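You operate a simulated robot arm through the tools that you are given. There is no shell and no other tool.

The job below is to be done with a simulated robot arm. You get a single attempt, and the scene is never put back.

Task
Time the varnish in the flow cup and set the result dial.
Fine: fill the cup to the brim or just under, cap the bottle where it stood, let it all run into the beaker, shut the gate. Set down upright: varnish bottle.

The check looks at the end state, three seconds after you hand in, the way a careful person would. Anything else that was tipped, shoved, dropped, spilled or broken makes it a failure. Lids that push on must go on centred and level and be pressed home; caps that screw on are set level and turned clockwise until they are tight.

Robot
A 6-joint arm with a four-finger gripper, fixed in place. Base frame: the origin is on the floor under the middle of its stand, x ahead of it, y to its left, z up; the work surface is at about z = 900. Units: mm, degrees, N and s.
It reaches about 1012 mm from its shoulder. Its first joint turns from -166.0 to 166.0 degrees. Payload 3.43 kg.
Tool frame: the origin (TCP) lies between the finger pads and is the grasp point; the fingertips stand 30 mm ahead of it; z points along the fingers, y is the line along which they close. The gripper opens to 120 mm; its body begins 85 mm behind the TCP.
Orientation is that of the tool frame in the base frame, as a unit quaternion [x, y, z, w]. With the fingers straight down and closing along the base's y, the tool's x points along the base's -x, its y along +y and its z along -z.

Tools
- The arm moves only by the tool apply_moves. Its argument "commands" is a list of rows, each an object of numbers (a shift or turn left out is 0, a gripper value left out holds the last): "fingers": the gripper command, from -1 (shut) to 1 (fully open), values between in proportion; "x", "y", "z": the shift along the tool's x, y, z in units of 300 mm (1.0 is 300 mm); "rx", "ry", "rz": the turn, a rotation vector about the tool's x, y, z in units of 45 degrees (1.0 is 45 degrees). In form: [{"fingers": .., "x": .., "y": .., "z": .., "rx": .., "ry": .., "rz": ..}, ...]. A call has 1 to 20 rows; each row is the pose to reach, as a shift and turn from the pose commanded when the call began, along the tool's axes at that moment. A call with a number of a shift or a turn outside -1 to 1 is refused whole. A row lasts 0.2 s, in which the tool goes at most 50 mm and 8.6 degrees; a call with a longer step from one row to the next is refused whole, and so is a gripper value outside its range. A pose out of reach is approached as far as the arm can. The call stops where the force on the tool passes 50 N (or 10 N more than at its start, if that is more) or the arm is blocked; 0.2 s more then pass. The fingers move at their own pace (about 136.2 mm/s each) and stop on an object; they squeeze with about 28 N. The grip force told is the motor's: it shows also when the fingers shut on nothing. Time passes only in rows, and 0.2 s behind the last, so rows that repeat a pose let the fingers close. It gives the time, the measured TCP pose, the force on the tool (base axes), the opening and the grip force at its end, in the units of the frame above (readings bear some noise), with the torque about the TCP (base axes, N m) and any sound that the robot's microphone picked up, and new pictures: "pictures" is both (left out), scene, wrist or none.
- Cameras (640 x 400 px; columns grow to the right, rows downward): "scene" is fixed at [50.7, -652.2, 1504.9]; the picture's right is [0.91, -0.43, 0.00], its down [-0.11, -0.23, -0.97] and it looks along [0.41, 0.87, -0.26] (base axes); focal length 363 px, centre (320, 200). "wrist" rides on the gripper at [71, -17, -121] in the tool frame; the picture's right is [0.23, 0.97, 0.00], its down [-0.81, 0.19, -0.55] and it looks along [-0.54, 0.13, 0.83] (tool axes); focal length 275 px, centre (320, 200). There is no depth. A picture from a camera that has moved, and an enlarged one, comes with that camera's place and axes in the base frame and with its lens.
- zoom(camera, box): a new picture of the part [left, top, right, bottom] of that camera's present view, enlarged. It takes no simulated time.
- close_job(): hands the job in; it is judged then, once.

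Places have to be worked out from the pictures, the camera data and where the tool is seen. Open the gripper and draw the arm clear of the work before you hand the job in, unless the task says otherwise.

The tools are called after "Request:" by a JSON object that holds its "op" and its "data". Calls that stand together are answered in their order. apply_moves: Moves the arm, as the interface text tells. Its arguments: {"type":"object","properties":{"commands":{"type":"array","items":{"type":"object","properties":{"fingers":{"type":"number"},"x":{"type":"number"},"y":{"type":"number"},"z":{"type":"number"},"rx":{"type":"number"},"ry":{"type":"number"},"rz":{"type":"number"}}}},"pictures":{"type":"string","enum":["both","scene","wrist","none"]}},"required":["commands"]} The other tools are called the same way: zoom (camera, box) takes an enlarged picture of a part of a camera's view; close_job () hands the job in.

At the start:

```text
t: 0.0
ee_pos: [210.4, 482.6, 1409.1]
tool_rot: [0.0, 1.0, 0.0, -0.001]
ft_force: [0.7, -0.3, 0.5]
ft_torque: [0.01, 0.03, -0.01]
finger_gap: 120.2
grasp_force: 0.0
```

scene: 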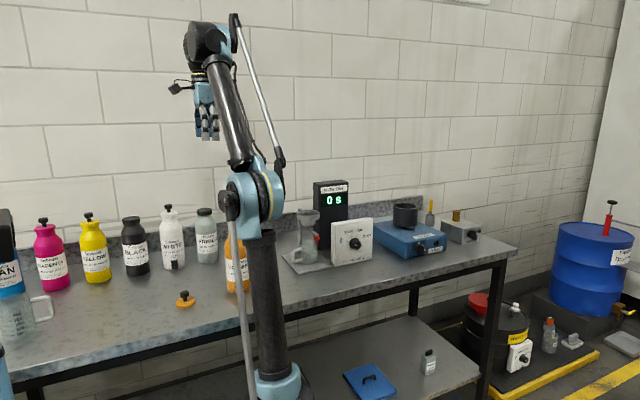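
wrist: 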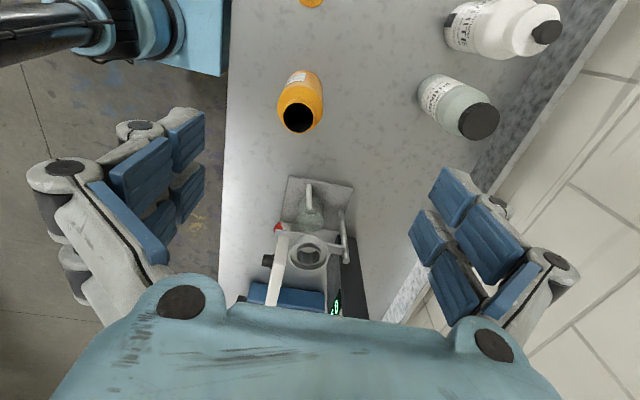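

I'll first look closely at the scene before moving anything: the flow cup, timer, dial and bottles.

Request:
{"op": "zoom", "data": {"camera": "scene", "box": [270, 170, 390, 280]}}

Request:
{"op": "zoom", "data": {"camera": "scene", "box": [150, 190, 270, 320]}}

Request:
{"op": "zoom", "data": {"camera": "scene", "box": [370, 180, 500, 270]}}

Request:
{"op": "zoom", "data": {"camera": "wrist", "box": [220, 160, 380, 320]}}

Request:
{"op": "zoom", "data": {"camera": "wrist", "box": [240, 0, 400, 150]}}

Request:
{"op": "zoom", "data": {"camera": "scene", "box": [0, 190, 160, 350]}}

```text
3.64 times, centred on (330, 225) of scene
camera zoom: at [50.7, -652.2, 1504.9], right [0.91, -0.43, 0.0], down [-0.11, -0.23, -0.97], along [0.41, 0.87, -0.26], focal length 1320 px, centre (284, 109)
```

zoom: 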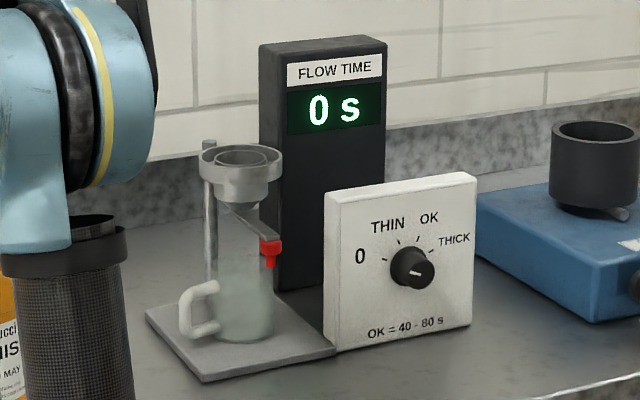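

```text
3.08 times, centred on (210, 255) of scene
camera zoom: at [50.7, -652.2, 1504.9], right [0.91, -0.43, 0.0], down [-0.11, -0.23, -0.97], along [0.41, 0.87, -0.26], focal length 1116 px, centre (658, 31)
```

zoom: 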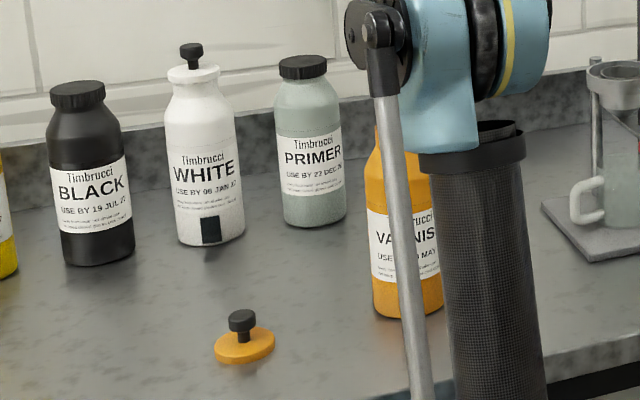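

```text
4.44 times, centred on (435, 225) of scene
camera zoom: at [50.7, -652.2, 1504.9], right [0.91, -0.43, 0.0], down [-0.11, -0.23, -0.97], along [0.41, 0.87, -0.26], focal length 1613 px, centre (-191, 89)
```

zoom: 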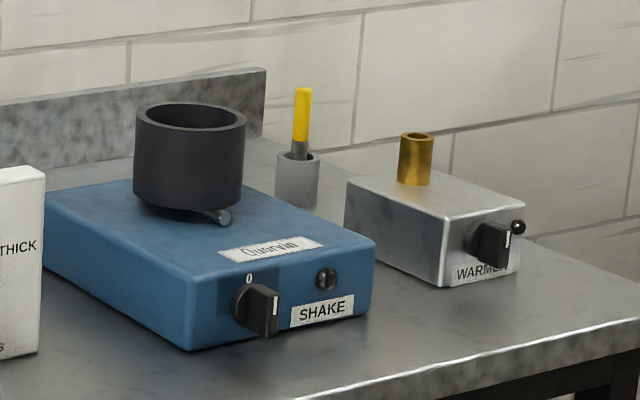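

```text
2.50 times, centred on (300, 240) of wrist
camera zoom: at [139.0, 465.0, 1528.9], right [-0.23, 0.97, 0.0], down [0.81, 0.19, 0.55], along [0.54, 0.13, -0.83], focal length 688 px, centre (370, 100)
```

zoom: 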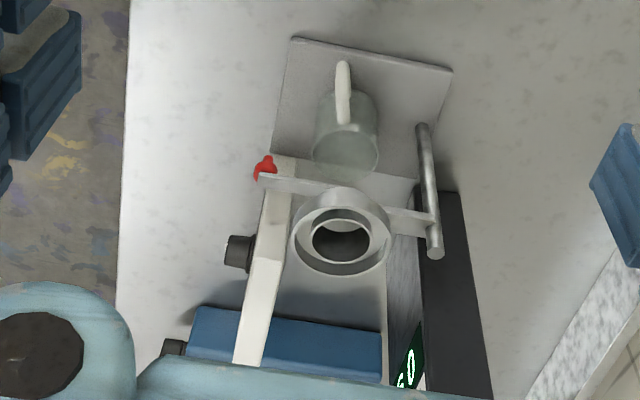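

```text
2.67 times, centred on (320, 75) of wrist
camera zoom: at [139.0, 465.0, 1528.9], right [-0.23, 0.97, 0.0], down [0.81, 0.19, 0.55], along [0.54, 0.13, -0.83], focal length 734 px, centre (320, 533)
```

zoom: 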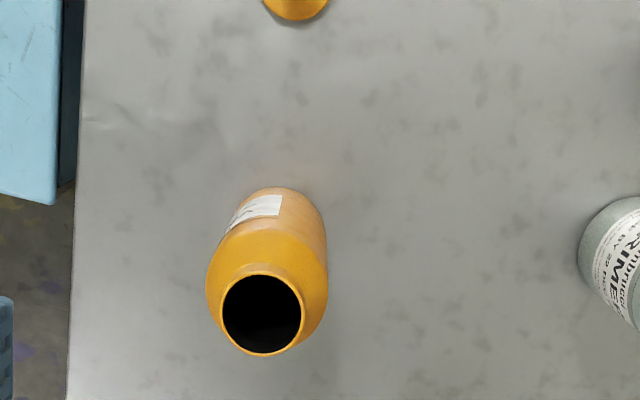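

```text
2.50 times, centred on (80, 270) of scene
camera zoom: at [50.7, -652.2, 1504.9], right [0.91, -0.43, 0.0], down [-0.11, -0.23, -0.97], along [0.41, 0.87, -0.26], focal length 907 px, centre (920, 25)
```

zoom: 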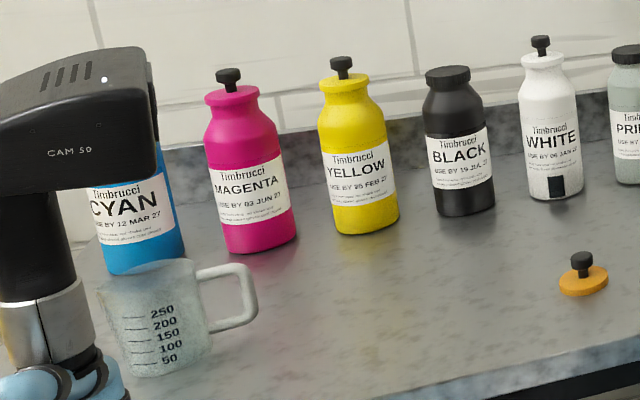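

The cup sits near (560, 540, 1100), the dial knob near (723, 456, 985), the open varnish bottle near (272, 460) and its loose cap near (100, 431). I'll move above and behind the flow cup for a closer look at the gate and the dial.

Request:
{"op": "apply_moves", "data": {"commands": [{"fingers": 1, "x": -0.1, "y": 0.02, "z": 0.05}, {"x": -0.2, "y": 0.04, "z": 0.1}, {"x": -0.3, "y": 0.05, "z": 0.15}, {"x": -0.4, "y": 0.057, "z": 0.2}, {"x": -0.4, "y": 0.057, "z": 0.2}], "pictures": "both"}}

Request:
{"op": "zoom", "data": {"camera": "wrist", "box": [200, 100, 440, 250]}}

Request:
{"op": "zoom", "data": {"camera": "scene", "box": [280, 200, 340, 280]}}

Request:
{"op": "zoom", "data": {"camera": "scene", "box": [325, 210, 385, 270]}}

```text
t: 1.2
ee_pos: [314.6, 498.9, 1352.2]
tool_rot: [0.0, 1.0, 0.001, 0.006]
ft_force: [0.6, 0.6, -0.1]
ft_torque: [-0.01, 0.0, -0.01]
finger_gap: 120.3
grasp_force: 0.1
camera wrist: at [240.7, 481.6, 1471.5], right [-0.23, 0.97, 0.0], down [0.8, 0.19, 0.56], along [0.55, 0.13, -0.83], focal length 275 px, centre (320, 200)
```

scene: 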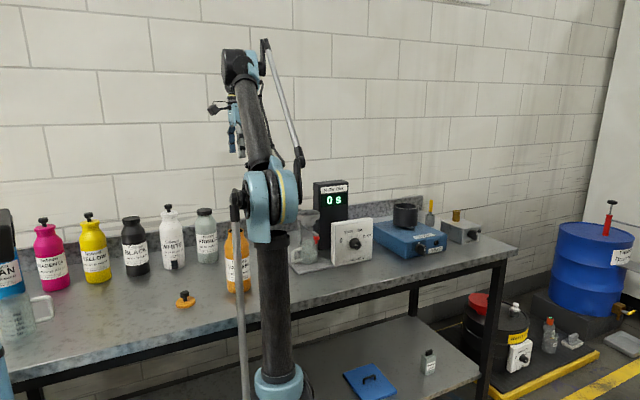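
wrist: 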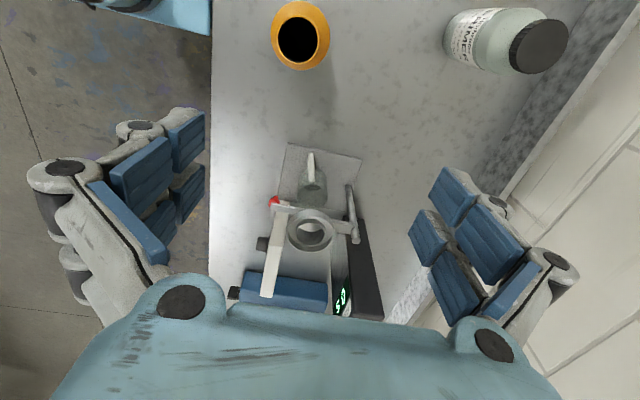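

```text
2.67 times, centred on (320, 175) of wrist
camera zoom: at [240.7, 481.6, 1471.5], right [-0.23, 0.97, 0.0], down [0.8, 0.19, 0.56], along [0.55, 0.13, -0.83], focal length 734 px, centre (320, 267)
```

zoom: 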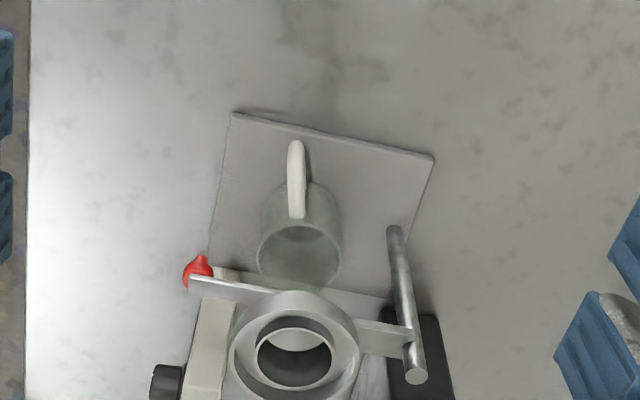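

```text
5.00 times, centred on (310, 240) of scene
camera zoom: at [50.7, -652.2, 1504.9], right [0.91, -0.43, 0.0], down [-0.11, -0.23, -0.97], along [0.41, 0.87, -0.26], focal length 1814 px, centre (370, 0)
```

zoom: 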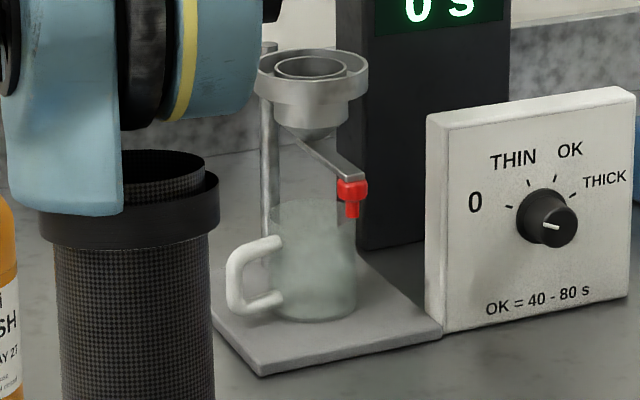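

```text
6.67 times, centred on (355, 240) of scene
camera zoom: at [50.7, -652.2, 1504.9], right [0.91, -0.43, 0.0], down [-0.11, -0.23, -0.97], along [0.41, 0.87, -0.26], focal length 2419 px, centre (87, -67)
```

zoom: 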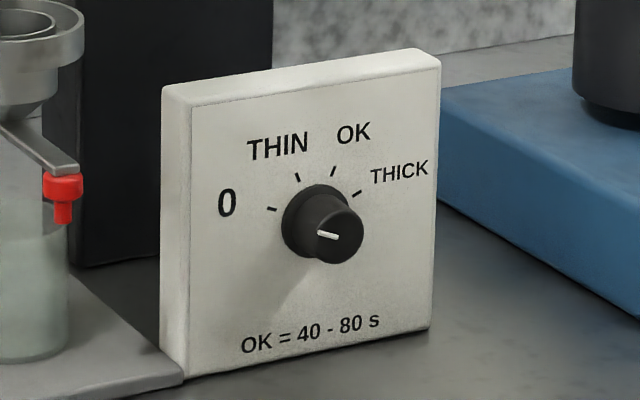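

The dial points at "0", the timer reads 0 s, and the gate lever (red tip) points toward −y from under the cup. I'll drop lower and pitch the gripper 45° so I can look at the gate and cup nearly level.

Request:
{"op": "apply_moves", "data": {"commands": [{"x": -0.024, "y": -0.057, "z": 0.095, "ry": -0.143}, {"x": -0.048, "y": -0.114, "z": 0.19, "ry": -0.286}, {"x": -0.072, "y": -0.171, "z": 0.286, "ry": -0.429}, {"x": -0.095, "y": -0.229, "z": 0.381, "ry": -0.571}, {"x": -0.119, "y": -0.286, "z": 0.476, "ry": -0.714}, {"x": -0.143, "y": -0.343, "z": 0.571, "ry": -0.857}, {"x": -0.167, "y": -0.4, "z": 0.667, "ry": -1.0}, {"x": -0.167, "y": -0.4, "z": 0.667, "ry": -1.0}], "pictures": "both"}}

Request:
{"op": "zoom", "data": {"camera": "wrist", "box": [280, 160, 440, 320]}}

```text
t: 3.0
ee_pos: [367.4, 378.4, 1152.8]
tool_rot: [0.0, 0.922, 0.001, 0.388]
ft_force: [1.5, 0.5, -0.1]
ft_torque: [0.0, 0.02, 0.0]
finger_gap: 119.9
grasp_force: 0.1
camera wrist: at [230.8, 361.9, 1185.2], right [-0.16, 0.97, -0.16], down [0.17, 0.19, 0.97], along [0.97, 0.13, -0.2], focal length 275 px, centre (320, 200)
```

scene: 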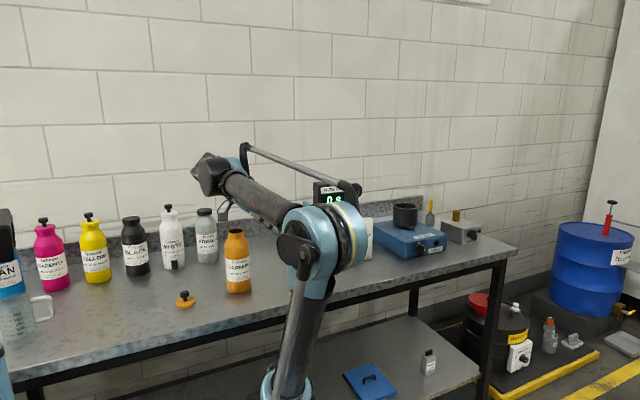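
wrist: 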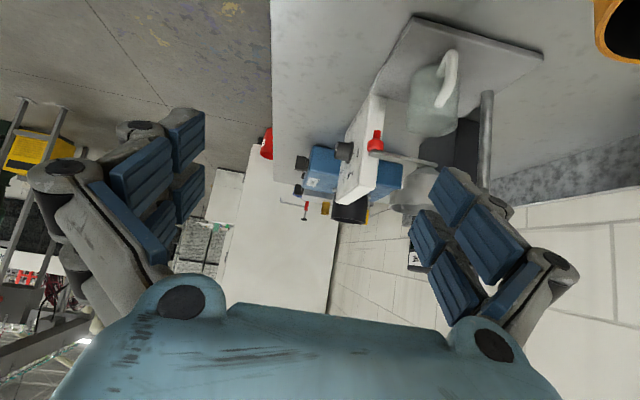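

```text
2.50 times, centred on (360, 240) of wrist
camera zoom: at [230.8, 361.9, 1185.2], right [-0.16, 0.97, -0.16], down [0.17, 0.19, 0.97], along [0.97, 0.13, -0.2], focal length 688 px, centre (220, 100)
```

zoom: 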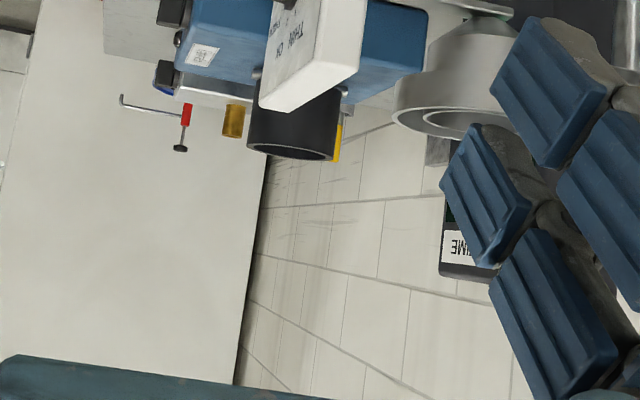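

The view is upside-down with this pitch, but it shows the gate lever. Zooming in on the gate region.

Request:
{"op": "zoom", "data": {"camera": "wrist", "box": [320, 80, 480, 230]}}

Request:
{"op": "apply_moves", "data": {"commands": [{"x": 0, "y": 0, "z": 0}], "pictures": "none"}}

```text
2.67 times, centred on (400, 155) of wrist
camera zoom: at [230.8, 361.9, 1185.2], right [-0.16, 0.97, -0.16], down [0.17, 0.19, 0.97], along [0.97, 0.13, -0.2], focal length 734 px, centre (107, 320)
```

zoom: 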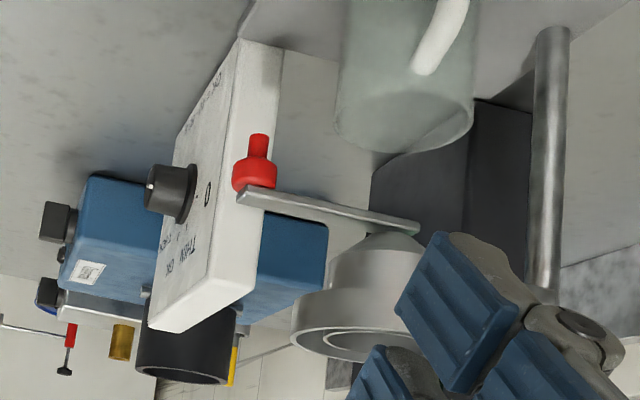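

```text
t: 3.4
ee_pos: [366.6, 378.5, 1152.4]
tool_rot: [0.0, 0.921, 0.001, 0.389]
ft_force: [0.7, -0.1, -0.2]
ft_torque: [0.04, 0.02, -0.01]
finger_gap: 120.0
grasp_force: 0.0
```

The lever is a flat bar right under the cup nozzle with a red peg hanging at its outer end. I'll swing round to face +y from the front of the bench for a straight view of gate and dial (also the orientation I need for working them).

Request:
{"op": "apply_moves", "data": {"commands": [{"x": -0.047, "y": -0.056, "z": 0.031, "rx": -0.118, "rz": -0.118}, {"x": -0.094, "y": -0.111, "z": 0.063, "rx": -0.236, "rz": -0.236}, {"x": -0.141, "y": -0.167, "z": 0.095, "rx": -0.354, "rz": -0.354}, {"x": -0.189, "y": -0.222, "z": 0.126, "rx": -0.471, "rz": -0.471}, {"x": -0.236, "y": -0.278, "z": 0.158, "rx": -0.589, "rz": -0.589}, {"x": -0.283, "y": -0.333, "z": 0.189, "rx": -0.707, "rz": -0.707}, {"x": -0.283, "y": -0.333, "z": 0.189, "rx": -0.707, "rz": -0.707}], "pictures": "scene"}}

```text
t: 5.0
ee_pos: [470.5, 277.9, 1175.6]
tool_rot: [-0.354, 0.851, 0.147, 0.359]
ft_force: [0.2, -0.2, 0.4]
ft_torque: [0.02, 0.01, 0.02]
finger_gap: 119.9
grasp_force: 0.1
```

scene: 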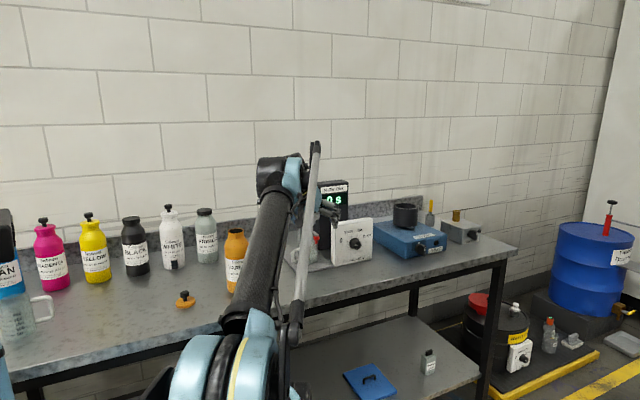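

Continuing the yaw by another 45° while backing off toward the front edge.

Request:
{"op": "apply_moves", "data": {"commands": [{"x": 0.015, "y": -0.05, "z": 0.021, "rx": -0.118, "rz": -0.118}, {"x": 0.029, "y": -0.101, "z": 0.043, "rx": -0.236, "rz": -0.236}, {"x": 0.044, "y": -0.151, "z": 0.064, "rx": -0.354, "rz": -0.354}, {"x": 0.059, "y": -0.201, "z": 0.085, "rx": -0.471, "rz": -0.471}, {"x": 0.073, "y": -0.252, "z": 0.107, "rx": -0.589, "rz": -0.589}, {"x": 0.088, "y": -0.302, "z": 0.128, "rx": -0.707, "rz": -0.707}, {"x": 0.088, "y": -0.302, "z": 0.128, "rx": -0.707, "rz": -0.707}], "pictures": "both"}}

```text
t: 6.6
ee_pos: [536.4, 220.8, 1127.4]
tool_rot: [0.655, -0.651, -0.268, -0.275]
ft_force: [-0.7, -0.1, 0.4]
ft_torque: [-0.01, 0.0, 0.01]
finger_gap: 120.0
grasp_force: 0.0
camera wrist: at [553.0, 84.7, 1162.4], right [-0.97, -0.16, -0.17], down [-0.2, 0.18, 0.96], along [-0.13, 0.97, -0.21], focal length 275 px, centre (320, 200)
```

scene: 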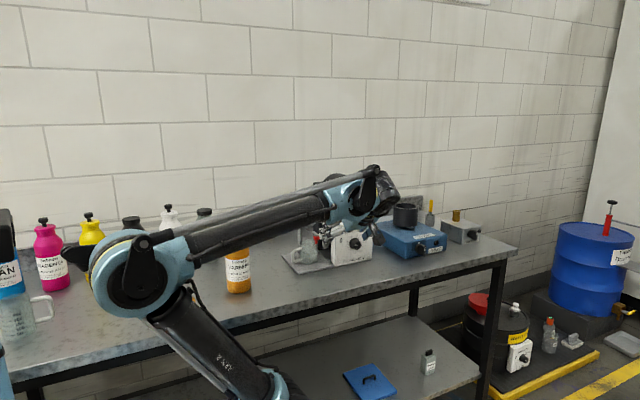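
wrist: 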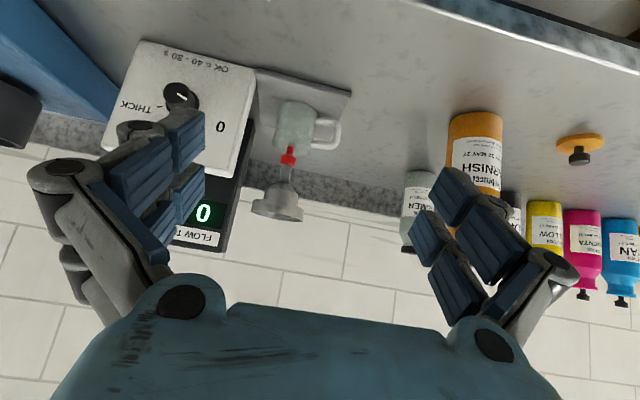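

Now I have a frontal (inverted) view of dial and gate; zooming in on them.

Request:
{"op": "zoom", "data": {"camera": "wrist", "box": [220, 60, 380, 240]}}

Request:
{"op": "zoom", "data": {"camera": "wrist", "box": [100, 30, 270, 190]}}

Request:
{"op": "zoom", "data": {"camera": "wrist", "box": [400, 90, 640, 310]}}

```text
2.22 times, centred on (300, 150) of wrist
camera zoom: at [553.0, 84.7, 1162.4], right [-0.97, -0.16, -0.17], down [-0.2, 0.18, 0.96], along [-0.13, 0.97, -0.21], focal length 612 px, centre (364, 311)
```

zoom: 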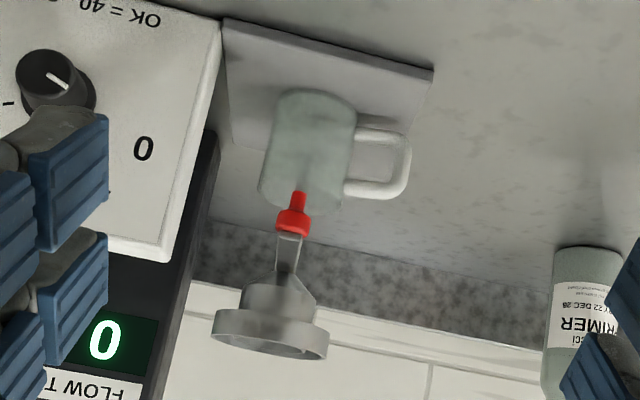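

```text
2.50 times, centred on (185, 110) of wrist
camera zoom: at [553.0, 84.7, 1162.4], right [-0.97, -0.16, -0.17], down [-0.2, 0.18, 0.96], along [-0.13, 0.97, -0.21], focal length 688 px, centre (658, 425)
```

zoom: 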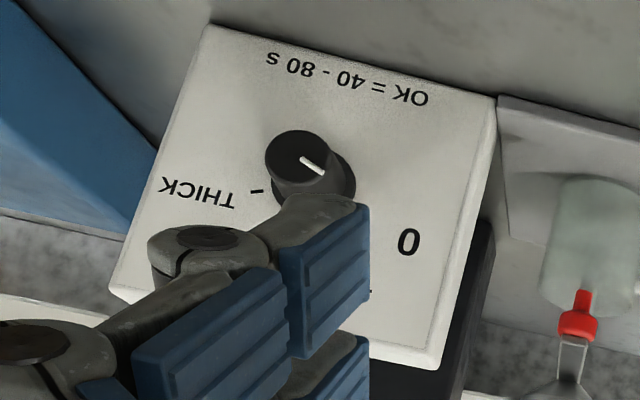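

```text
1.82 times, centred on (520, 200) of wrist
camera zoom: at [553.0, 84.7, 1162.4], right [-0.97, -0.16, -0.17], down [-0.2, 0.18, 0.96], along [-0.13, 0.97, -0.21], focal length 500 px, centre (-44, 200)
```

zoom: 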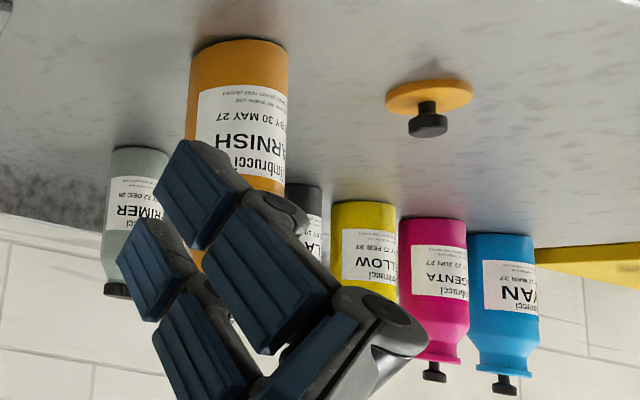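

I'll pitch the tool to horizontal (+y) and go a bit lower and closer to look at the gate's underside from the front.

Request:
{"op": "apply_moves", "data": {"commands": [{"x": -0.015, "y": -0.008, "z": 0.073, "ry": -0.143}, {"x": -0.03, "y": -0.016, "z": 0.145, "ry": -0.286}, {"x": -0.045, "y": -0.024, "z": 0.218, "ry": -0.429}, {"x": -0.059, "y": -0.033, "z": 0.291, "ry": -0.571}, {"x": -0.074, "y": -0.041, "z": 0.364, "ry": -0.714}, {"x": -0.089, "y": -0.049, "z": 0.436, "ry": -0.857}, {"x": -0.104, "y": -0.057, "z": 0.509, "ry": -1.0}, {"x": -0.104, "y": -0.057, "z": 0.509, "ry": -1.0}], "pictures": "both"}}

Request:
{"op": "zoom", "data": {"camera": "wrist", "box": [250, 50, 410, 200]}}

```text
t: 8.4
ee_pos: [555.4, 352.7, 1043.2]
tool_rot: [-0.501, 0.498, 0.497, 0.504]
ft_force: [0.2, -0.6, 0.1]
ft_torque: [-0.01, -0.01, 0.01]
finger_gap: 120.2
grasp_force: 0.0
camera wrist: at [572.1, 231.8, 970.7], right [-0.97, 0.0, -0.24], down [-0.2, -0.55, 0.81], along [-0.13, 0.83, 0.54], focal length 275 px, centre (320, 200)
```

scene: 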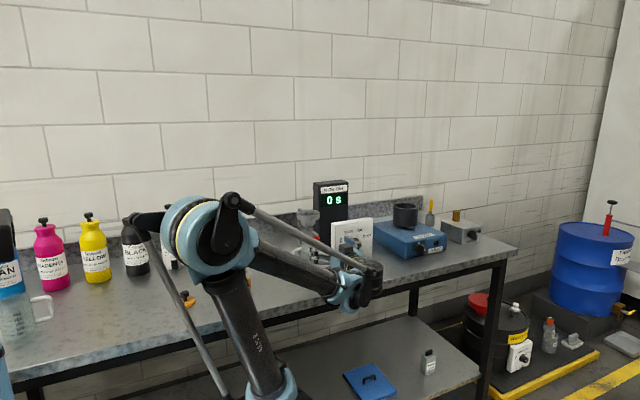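
wrist: 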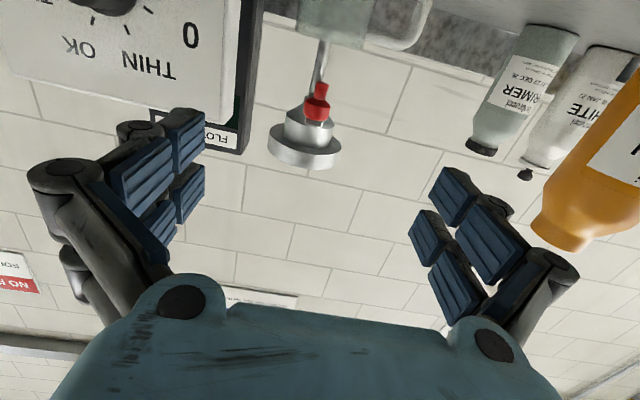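

```text
2.67 times, centred on (330, 125) of wrist
camera zoom: at [572.1, 231.8, 970.7], right [-0.97, 0.0, -0.24], down [-0.2, -0.55, 0.81], along [-0.13, 0.83, 0.54], focal length 734 px, centre (293, 400)
```

zoom: 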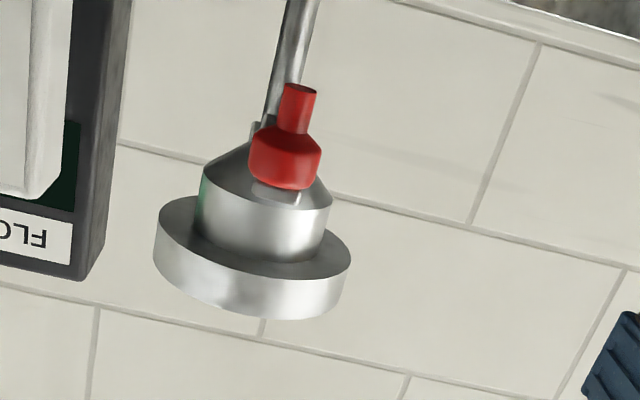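

The bar sits directly under the nozzle, so the gate looks shut now. Next I take the bottle (near (272, 463), mouth at z≈1105): slide left at the bench front with the tool horizontal, facing +y.

Request:
{"op": "apply_moves", "data": {"commands": [{"x": 0.016, "y": 0.1, "z": -0.1}, {"x": 0.03, "y": 0.25, "z": -0.133}, {"x": 0.045, "y": 0.4, "z": -0.133}, {"x": 0.06, "y": 0.55, "z": -0.133}, {"x": 0.08, "y": 0.7, "z": -0.133}, {"x": 0.095, "y": 0.85, "z": -0.133}, {"x": 0.11, "y": 0.943, "z": -0.133}, {"x": 0.11, "y": 0.943, "z": -0.133}], "pictures": "both"}}

Request:
{"op": "zoom", "data": {"camera": "wrist", "box": [200, 0, 440, 150]}}

```text
t: 10.2
ee_pos: [299.4, 358.6, 989.3]
tool_rot: [-0.503, 0.496, 0.497, 0.504]
ft_force: [-0.5, 0.3, -1.4]
ft_torque: [0.01, 0.04, 0.0]
finger_gap: 119.9
grasp_force: 0.0
out of reach, approached as far as the arm can: row 5, 6, 7, 8
camera wrist: at [317.0, 237.2, 917.4], right [-0.97, 0.0, -0.24], down [-0.2, -0.55, 0.81], along [-0.13, 0.83, 0.54], focal length 275 px, centre (320, 200)
```

scene: 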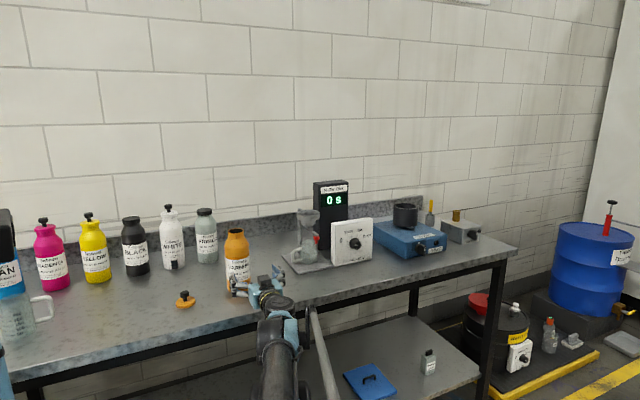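
wrist: 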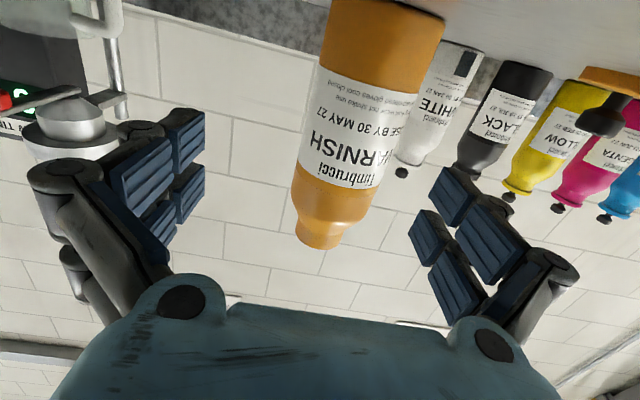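

```text
2.67 times, centred on (320, 75) of wrist
camera zoom: at [317.0, 237.2, 917.4], right [-0.97, 0.0, -0.24], down [-0.2, -0.55, 0.81], along [-0.13, 0.83, 0.54], focal length 734 px, centre (320, 533)
```

zoom: 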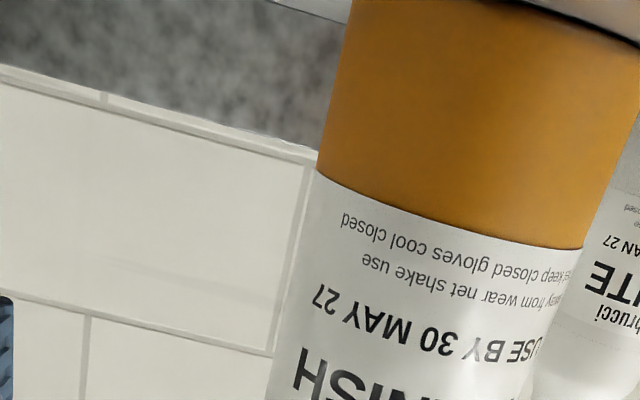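

The arm was too folded there (stopped at (299, 359, 989)). I'll step forward in +y to y≈375 and z≈1015, which should be in reach, still short of the bottle.

Request:
{"op": "apply_moves", "data": {"commands": [{"x": -0.02, "z": 0.1}, {"x": -0.02, "z": 0.2}, {"x": -0.02, "z": 0.2}, {"x": -0.02, "z": 0.2}], "pictures": "both"}}

```text
t: 11.2
ee_pos: [297.6, 418.8, 995.2]
tool_rot: [-0.503, 0.497, 0.497, 0.504]
ft_force: [-0.4, -0.2, -0.8]
ft_torque: [0.04, 0.01, -0.01]
finger_gap: 119.9
grasp_force: 0.1
camera wrist: at [315.1, 298.1, 923.3], right [-0.97, 0.0, -0.24], down [-0.2, -0.55, 0.81], along [-0.13, 0.83, 0.54], focal length 275 px, centre (320, 200)
```

scene: 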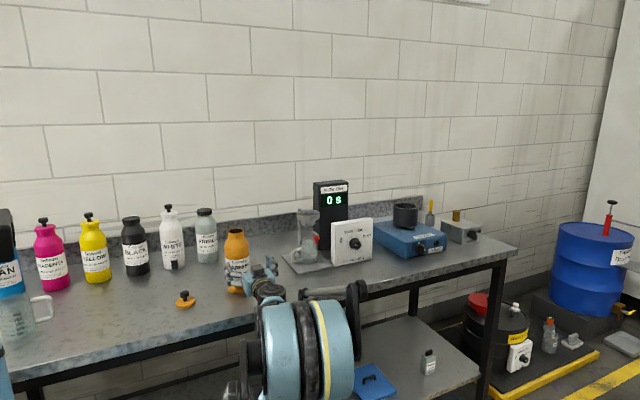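
wrist: 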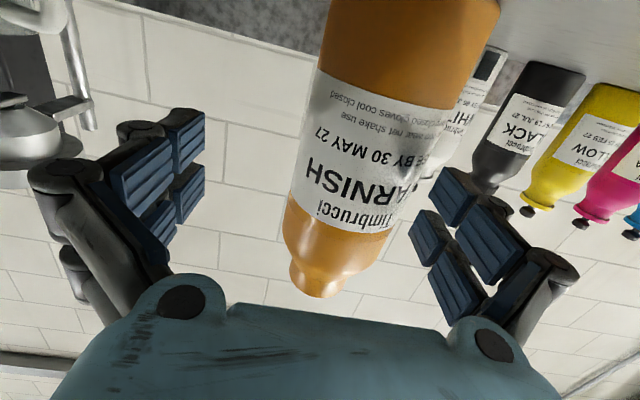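

The TCP is now at (298, 419, 995) and the bottle lies off-centre to −x between the fingers. I'll shift −x by 25 mm and raise about 15 mm before going further in.

Request:
{"op": "apply_moves", "data": {"commands": [{"x": -0.025, "y": 0.045}, {"x": -0.05, "y": 0.085}, {"x": -0.05, "y": 0.085}], "pictures": "both"}}

Request:
{"op": "zoom", "data": {"camera": "scene", "box": [200, 210, 300, 310]}}

```text
t: 12.0
ee_pos: [271.4, 418.5, 1010.1]
tool_rot: [0.503, -0.497, -0.498, -0.502]
ft_force: [-0.5, 0.6, -0.6]
ft_torque: [0.04, -0.01, 0.0]
finger_gap: 120.1
grasp_force: 0.1
camera wrist: at [289.1, 297.3, 938.1], right [-0.97, 0.0, -0.24], down [-0.2, -0.55, 0.81], along [-0.13, 0.83, 0.54], focal length 275 px, centre (320, 200)
```

scene: 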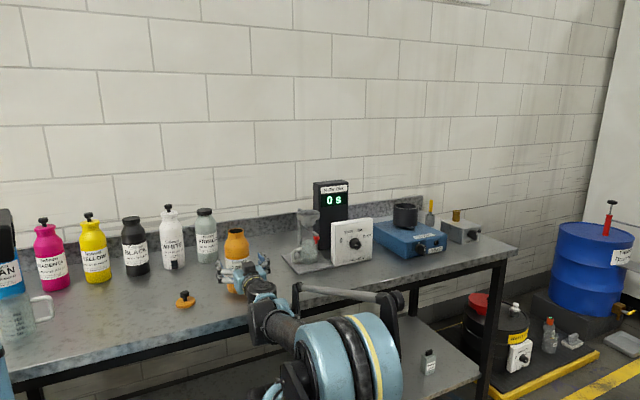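
wrist: 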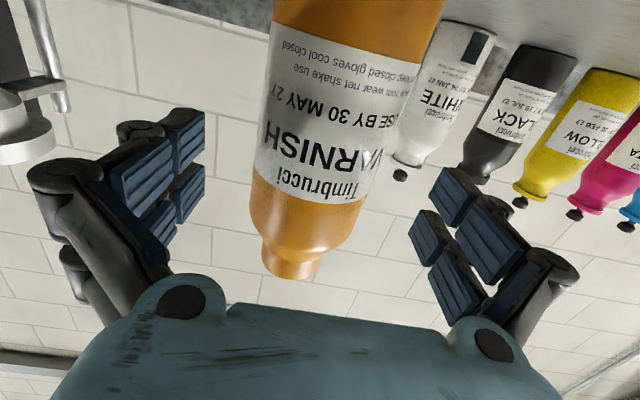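

```text
4.00 times, centred on (250, 260) of scene
camera zoom: at [50.7, -652.2, 1504.9], right [0.91, -0.43, 0.0], down [-0.11, -0.23, -0.97], along [0.41, 0.87, -0.26], focal length 1452 px, centre (600, -40)
```

zoom: 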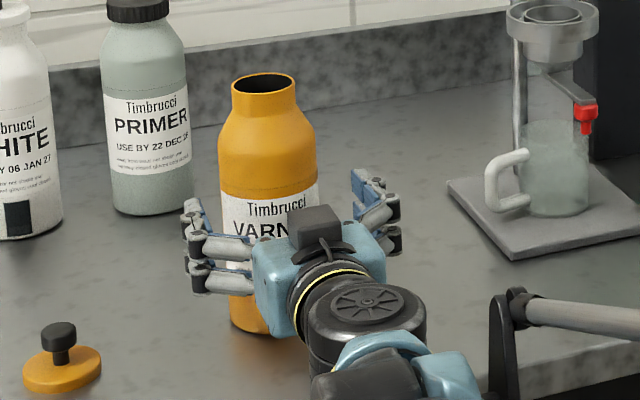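

The bottle is centred between the fingers within a few mm. I'll go forward 45 mm so the TCP is at the bottle axis, then close.

Request:
{"op": "apply_moves", "data": {"commands": [{"z": 0.05}, {"z": 0.1}, {"z": 0.15}, {"z": 0.15}], "pictures": "both"}}

Request:
{"op": "zoom", "data": {"camera": "scene", "box": [200, 210, 300, 310]}}

```text
t: 13.0
ee_pos: [271.5, 463.9, 1010.5]
tool_rot: [-0.501, 0.498, 0.497, 0.504]
ft_force: [1.0, 0.2, -0.3]
ft_torque: [0.0, -0.01, -0.01]
finger_gap: 120.0
grasp_force: 0.0
camera wrist: at [289.1, 342.1, 938.4], right [-0.97, 0.0, -0.24], down [-0.2, -0.55, 0.81], along [-0.13, 0.83, 0.54], focal length 275 px, centre (320, 200)
```

scene: 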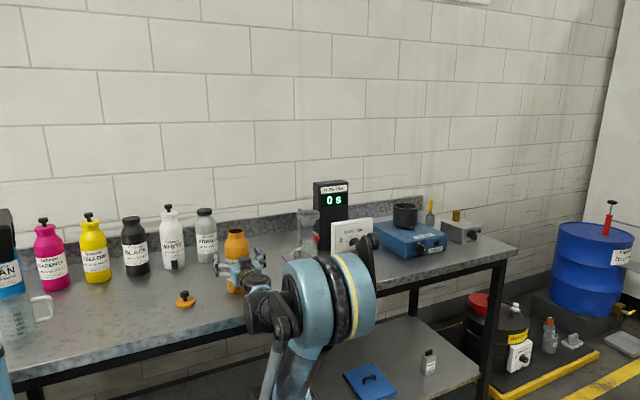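
wrist: 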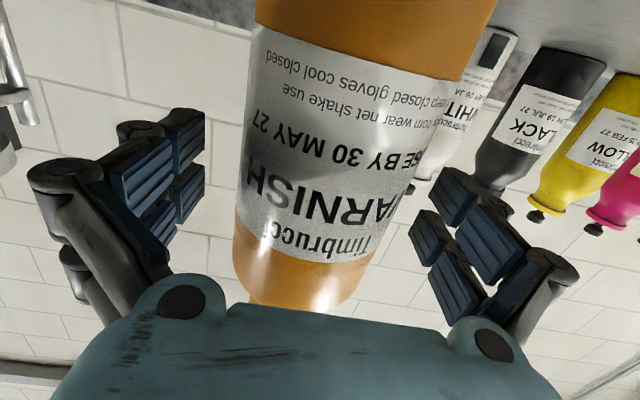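

```text
4.00 times, centred on (250, 260) of scene
camera zoom: at [50.7, -652.2, 1504.9], right [0.91, -0.43, 0.0], down [-0.11, -0.23, -0.97], along [0.41, 0.87, -0.26], focal length 1452 px, centre (600, -40)
```

zoom: 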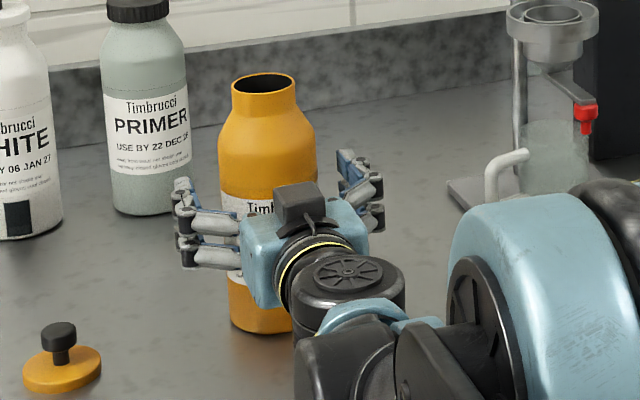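

Centred. Closing the gripper on the bottle.

Request:
{"op": "apply_moves", "data": {"commands": [{"fingers": 0.5}, {"fingers": -1}, {"fingers": -1}, {"fingers": -1}, {"fingers": -1}], "pictures": "both"}}

Request:
{"op": "zoom", "data": {"camera": "scene", "box": [200, 210, 300, 310]}}

```text
t: 14.2
ee_pos: [272.8, 463.4, 1010.5]
tool_rot: [-0.503, 0.497, 0.497, 0.503]
ft_force: [1.0, 0.1, 3.0]
ft_torque: [0.09, 0.3, -0.02]
finger_gap: 76.5
grasp_force: 28.0
camera wrist: at [289.1, 342.0, 938.5], right [-0.97, 0.0, -0.24], down [-0.2, -0.55, 0.81], along [-0.13, 0.83, 0.54], focal length 275 px, centre (320, 200)
```

scene: 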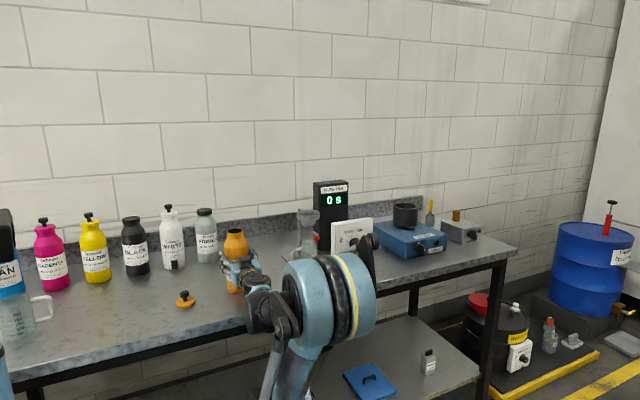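
wrist: 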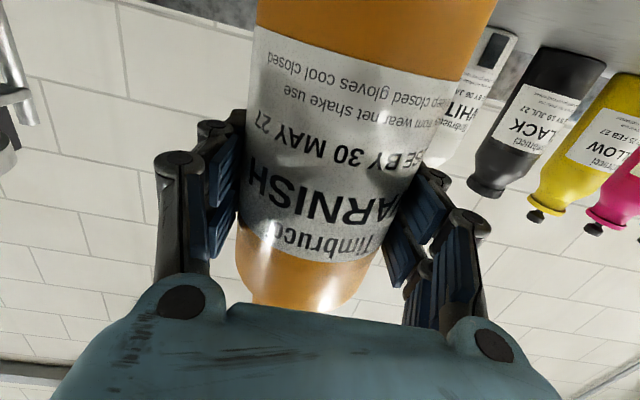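

```text
4.00 times, centred on (250, 260) of scene
camera zoom: at [50.7, -652.2, 1504.9], right [0.91, -0.43, 0.0], down [-0.11, -0.23, -0.97], along [0.41, 0.87, -0.26], focal length 1452 px, centre (600, -40)
```

zoom: 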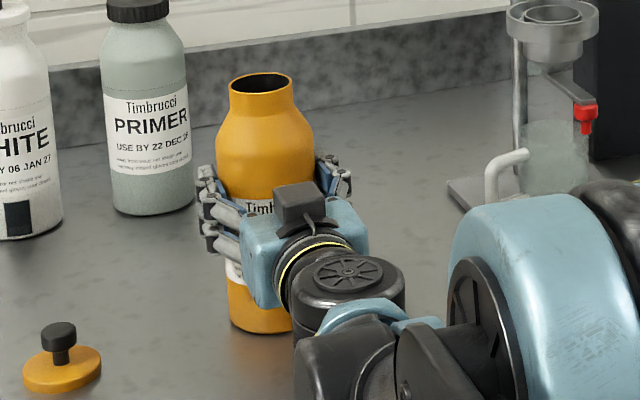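

Gripped firmly at 76.5 mm with 28 N. Lifting straight up, slowly at first.

Request:
{"op": "apply_moves", "data": {"commands": [{"fingers": -1, "x": -0.03}, {"x": -0.07}, {"x": -0.14}, {"x": -0.25}, {"x": -0.36}, {"x": -0.47}, {"x": -0.57}, {"x": -0.64}, {"x": -0.667}, {"x": -0.667}], "pictures": "both"}}

```text
t: 16.4
ee_pos: [270.0, 463.3, 1209.7]
tool_rot: [-0.502, 0.498, 0.497, 0.503]
ft_force: [0.4, 0.8, -8.7]
ft_torque: [-0.01, 0.0, -0.02]
finger_gap: 76.4
grasp_force: 28.3
camera wrist: at [287.4, 342.0, 1138.5], right [-0.97, 0.0, -0.24], down [-0.2, -0.55, 0.81], along [-0.13, 0.83, 0.54], focal length 275 px, centre (320, 200)
```

scene: 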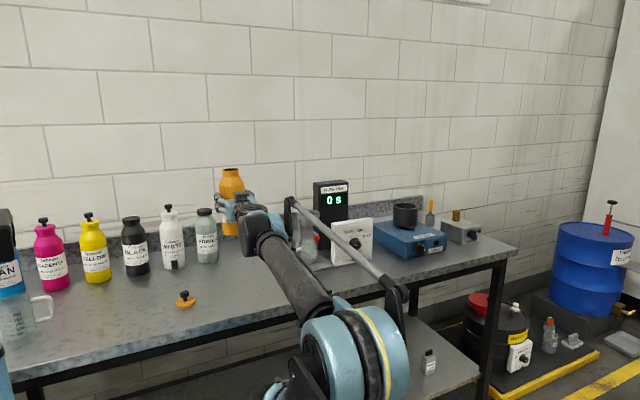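
wrist: 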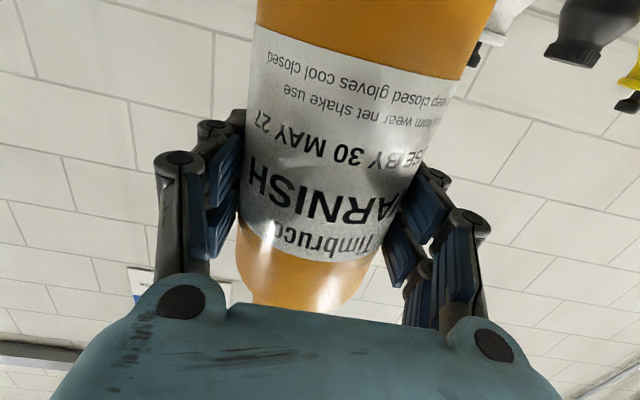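

Weight is about 9 N, no twist. Let me zoom on the cup in the scene to pin down its rim before moving over to it.

Request:
{"op": "zoom", "data": {"camera": "scene", "box": [286, 200, 336, 232]}}

Request:
{"op": "zoom", "data": {"camera": "scene", "box": [205, 155, 265, 245]}}

```text
12.50 times, centred on (311, 216) of scene
camera zoom: at [50.7, -652.2, 1504.9], right [0.91, -0.43, 0.0], down [-0.11, -0.23, -0.97], along [0.41, 0.87, -0.26], focal length 4536 px, centre (432, 0)
```

zoom: 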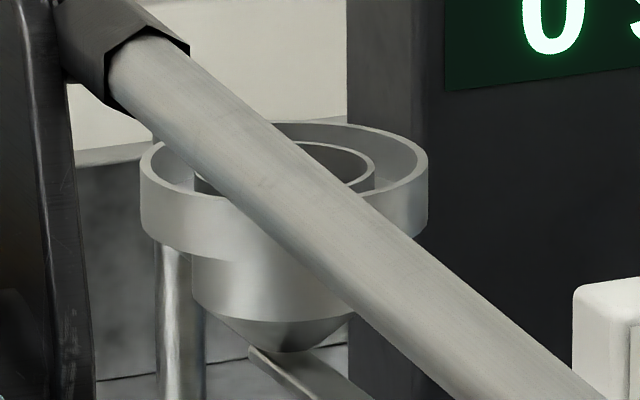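

```text
4.44 times, centred on (235, 200) of scene
camera zoom: at [50.7, -652.2, 1504.9], right [0.91, -0.43, 0.0], down [-0.11, -0.23, -0.97], along [0.41, 0.87, -0.26], focal length 1613 px, centre (698, 200)
```

zoom: 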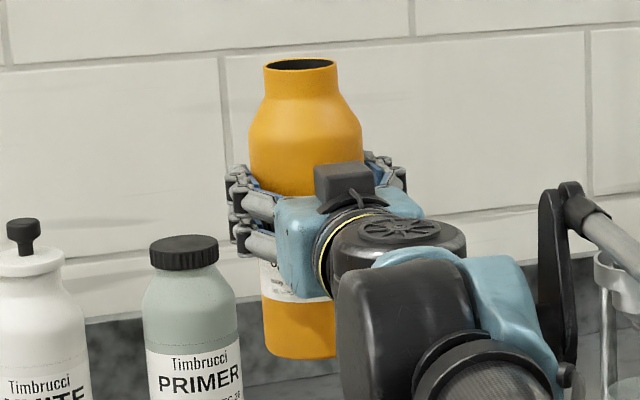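

Cup axis is about (561, 540), rim z≈1103; bottle mouth is 96 mm above the TCP with radius ≈25 mm. I carry the bottle, upright, to just left-behind the cup (TCP (494, 579, 1240)) while yawing −30° so the scene camera keeps a view of the cup.

Request:
{"op": "apply_moves", "data": {"commands": [{"fingers": -1, "x": -0.03, "y": -0.03, "z": 0.016, "rx": 0.03}, {"x": -0.06, "y": -0.1, "z": 0.052, "rx": 0.1}, {"x": -0.1, "y": -0.2, "z": 0.104, "rx": 0.19}, {"x": -0.1, "y": -0.3, "z": 0.155, "rx": 0.28}, {"x": -0.1, "y": -0.4, "z": 0.207, "rx": 0.37}, {"x": -0.1, "y": -0.5, "z": 0.259, "rx": 0.46}, {"x": -0.1, "y": -0.6, "z": 0.311, "rx": 0.55}, {"x": -0.1, "y": -0.68, "z": 0.352, "rx": 0.62}, {"x": -0.1, "y": -0.73, "z": 0.378, "rx": 0.655}, {"x": -0.1, "y": -0.747, "z": 0.387, "rx": 0.667}, {"x": -0.1, "y": -0.747, "z": 0.387, "rx": 0.667}], "pictures": "both"}}

Request:
{"op": "zoom", "data": {"camera": "scene", "box": [260, 130, 360, 250]}}

```text
t: 18.8
ee_pos: [493.3, 578.5, 1243.1]
tool_rot: [-0.355, 0.609, 0.352, 0.616]
ft_force: [-0.5, -0.4, -8.5]
ft_torque: [0.01, 0.0, -0.01]
finger_gap: 76.6
grasp_force: 27.8
camera wrist: at [447.7, 466.0, 1170.3], right [-0.84, 0.49, -0.24], down [-0.45, -0.38, 0.81], along [0.3, 0.78, 0.54], focal length 275 px, centre (320, 200)
```

scene: 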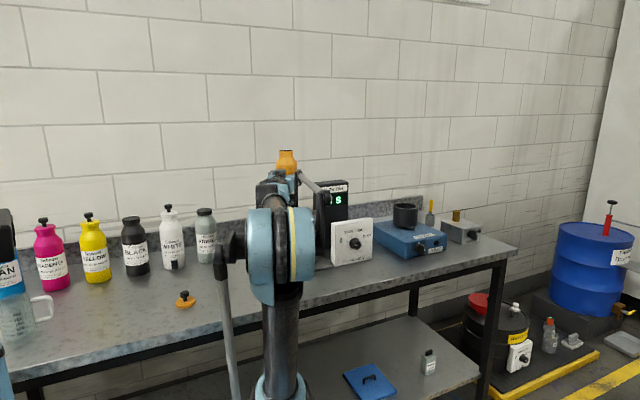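
wrist: 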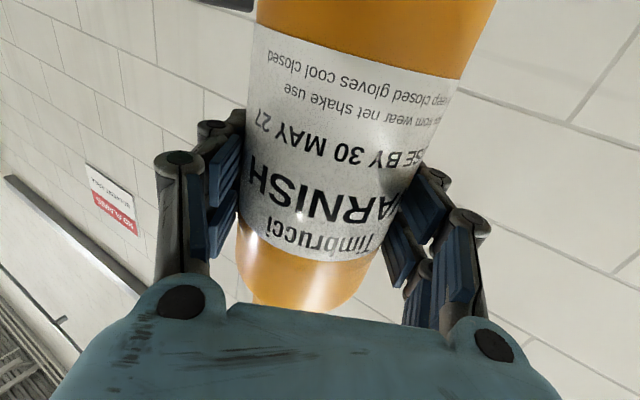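

```text
3.33 times, centred on (310, 190) of scene
camera zoom: at [50.7, -652.2, 1504.9], right [0.91, -0.43, 0.0], down [-0.11, -0.23, -0.97], along [0.41, 0.87, -0.26], focal length 1210 px, centre (353, 233)
```

zoom: 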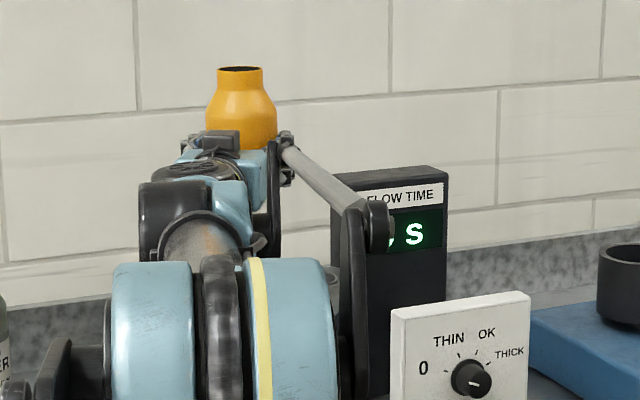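

The elbow blocks the scene camera's view of the cup. I'll yaw another −12° (tool azimuth ≈48°) with the bottle still upright, to move the elbow out of the line of sight.

Request:
{"op": "apply_moves", "data": {"commands": [{"fingers": -1, "y": 0.004, "z": 0.01, "rx": 0.07}, {"y": 0.008, "z": 0.02, "rx": 0.15}, {"y": 0.013, "z": 0.035, "rx": 0.22}, {"y": 0.013, "z": 0.035, "rx": 0.267}, {"y": 0.013, "z": 0.035, "rx": 0.267}], "pictures": "both"}}

Request:
{"op": "zoom", "data": {"camera": "scene", "box": [260, 130, 360, 250]}}

```text
t: 20.0
ee_pos: [495.0, 589.8, 1241.9]
tool_rot: [-0.288, 0.643, 0.286, 0.65]
ft_force: [-0.1, 0.6, -7.8]
ft_torque: [-0.01, 0.05, 0.03]
finger_gap: 76.3
grasp_force: 27.9
camera wrist: at [427.0, 489.0, 1170.0], right [-0.72, 0.65, -0.24], down [-0.52, -0.28, 0.8], along [0.46, 0.7, 0.54], focal length 275 px, centre (320, 200)
```

scene: 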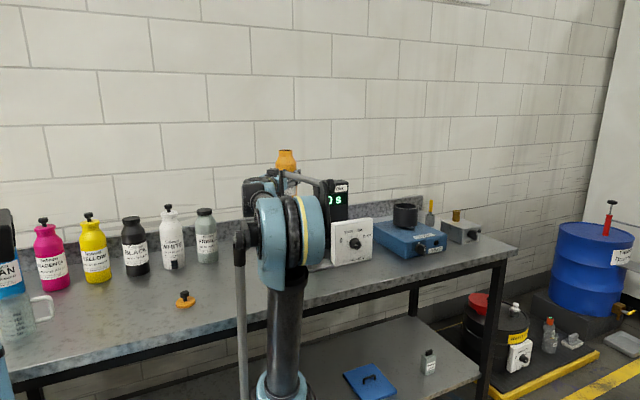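
wrist: 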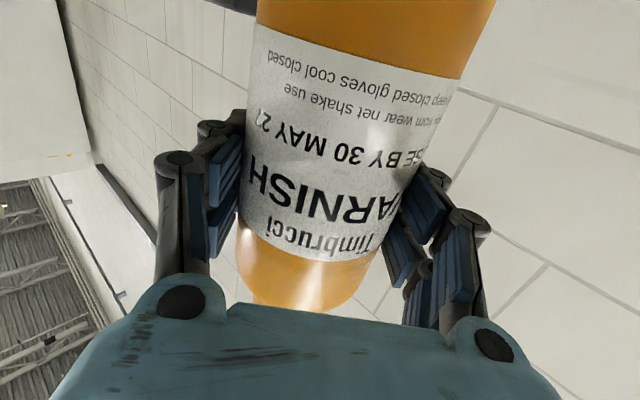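

```text
3.33 times, centred on (310, 190) of scene
camera zoom: at [50.7, -652.2, 1504.9], right [0.91, -0.43, 0.0], down [-0.11, -0.23, -0.97], along [0.41, 0.87, -0.26], focal length 1210 px, centre (353, 233)
```

zoom: 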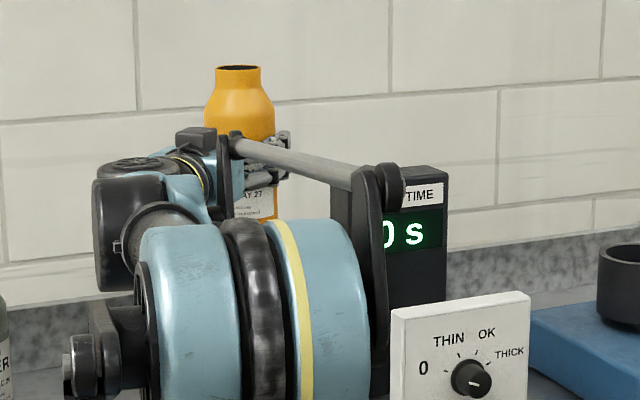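

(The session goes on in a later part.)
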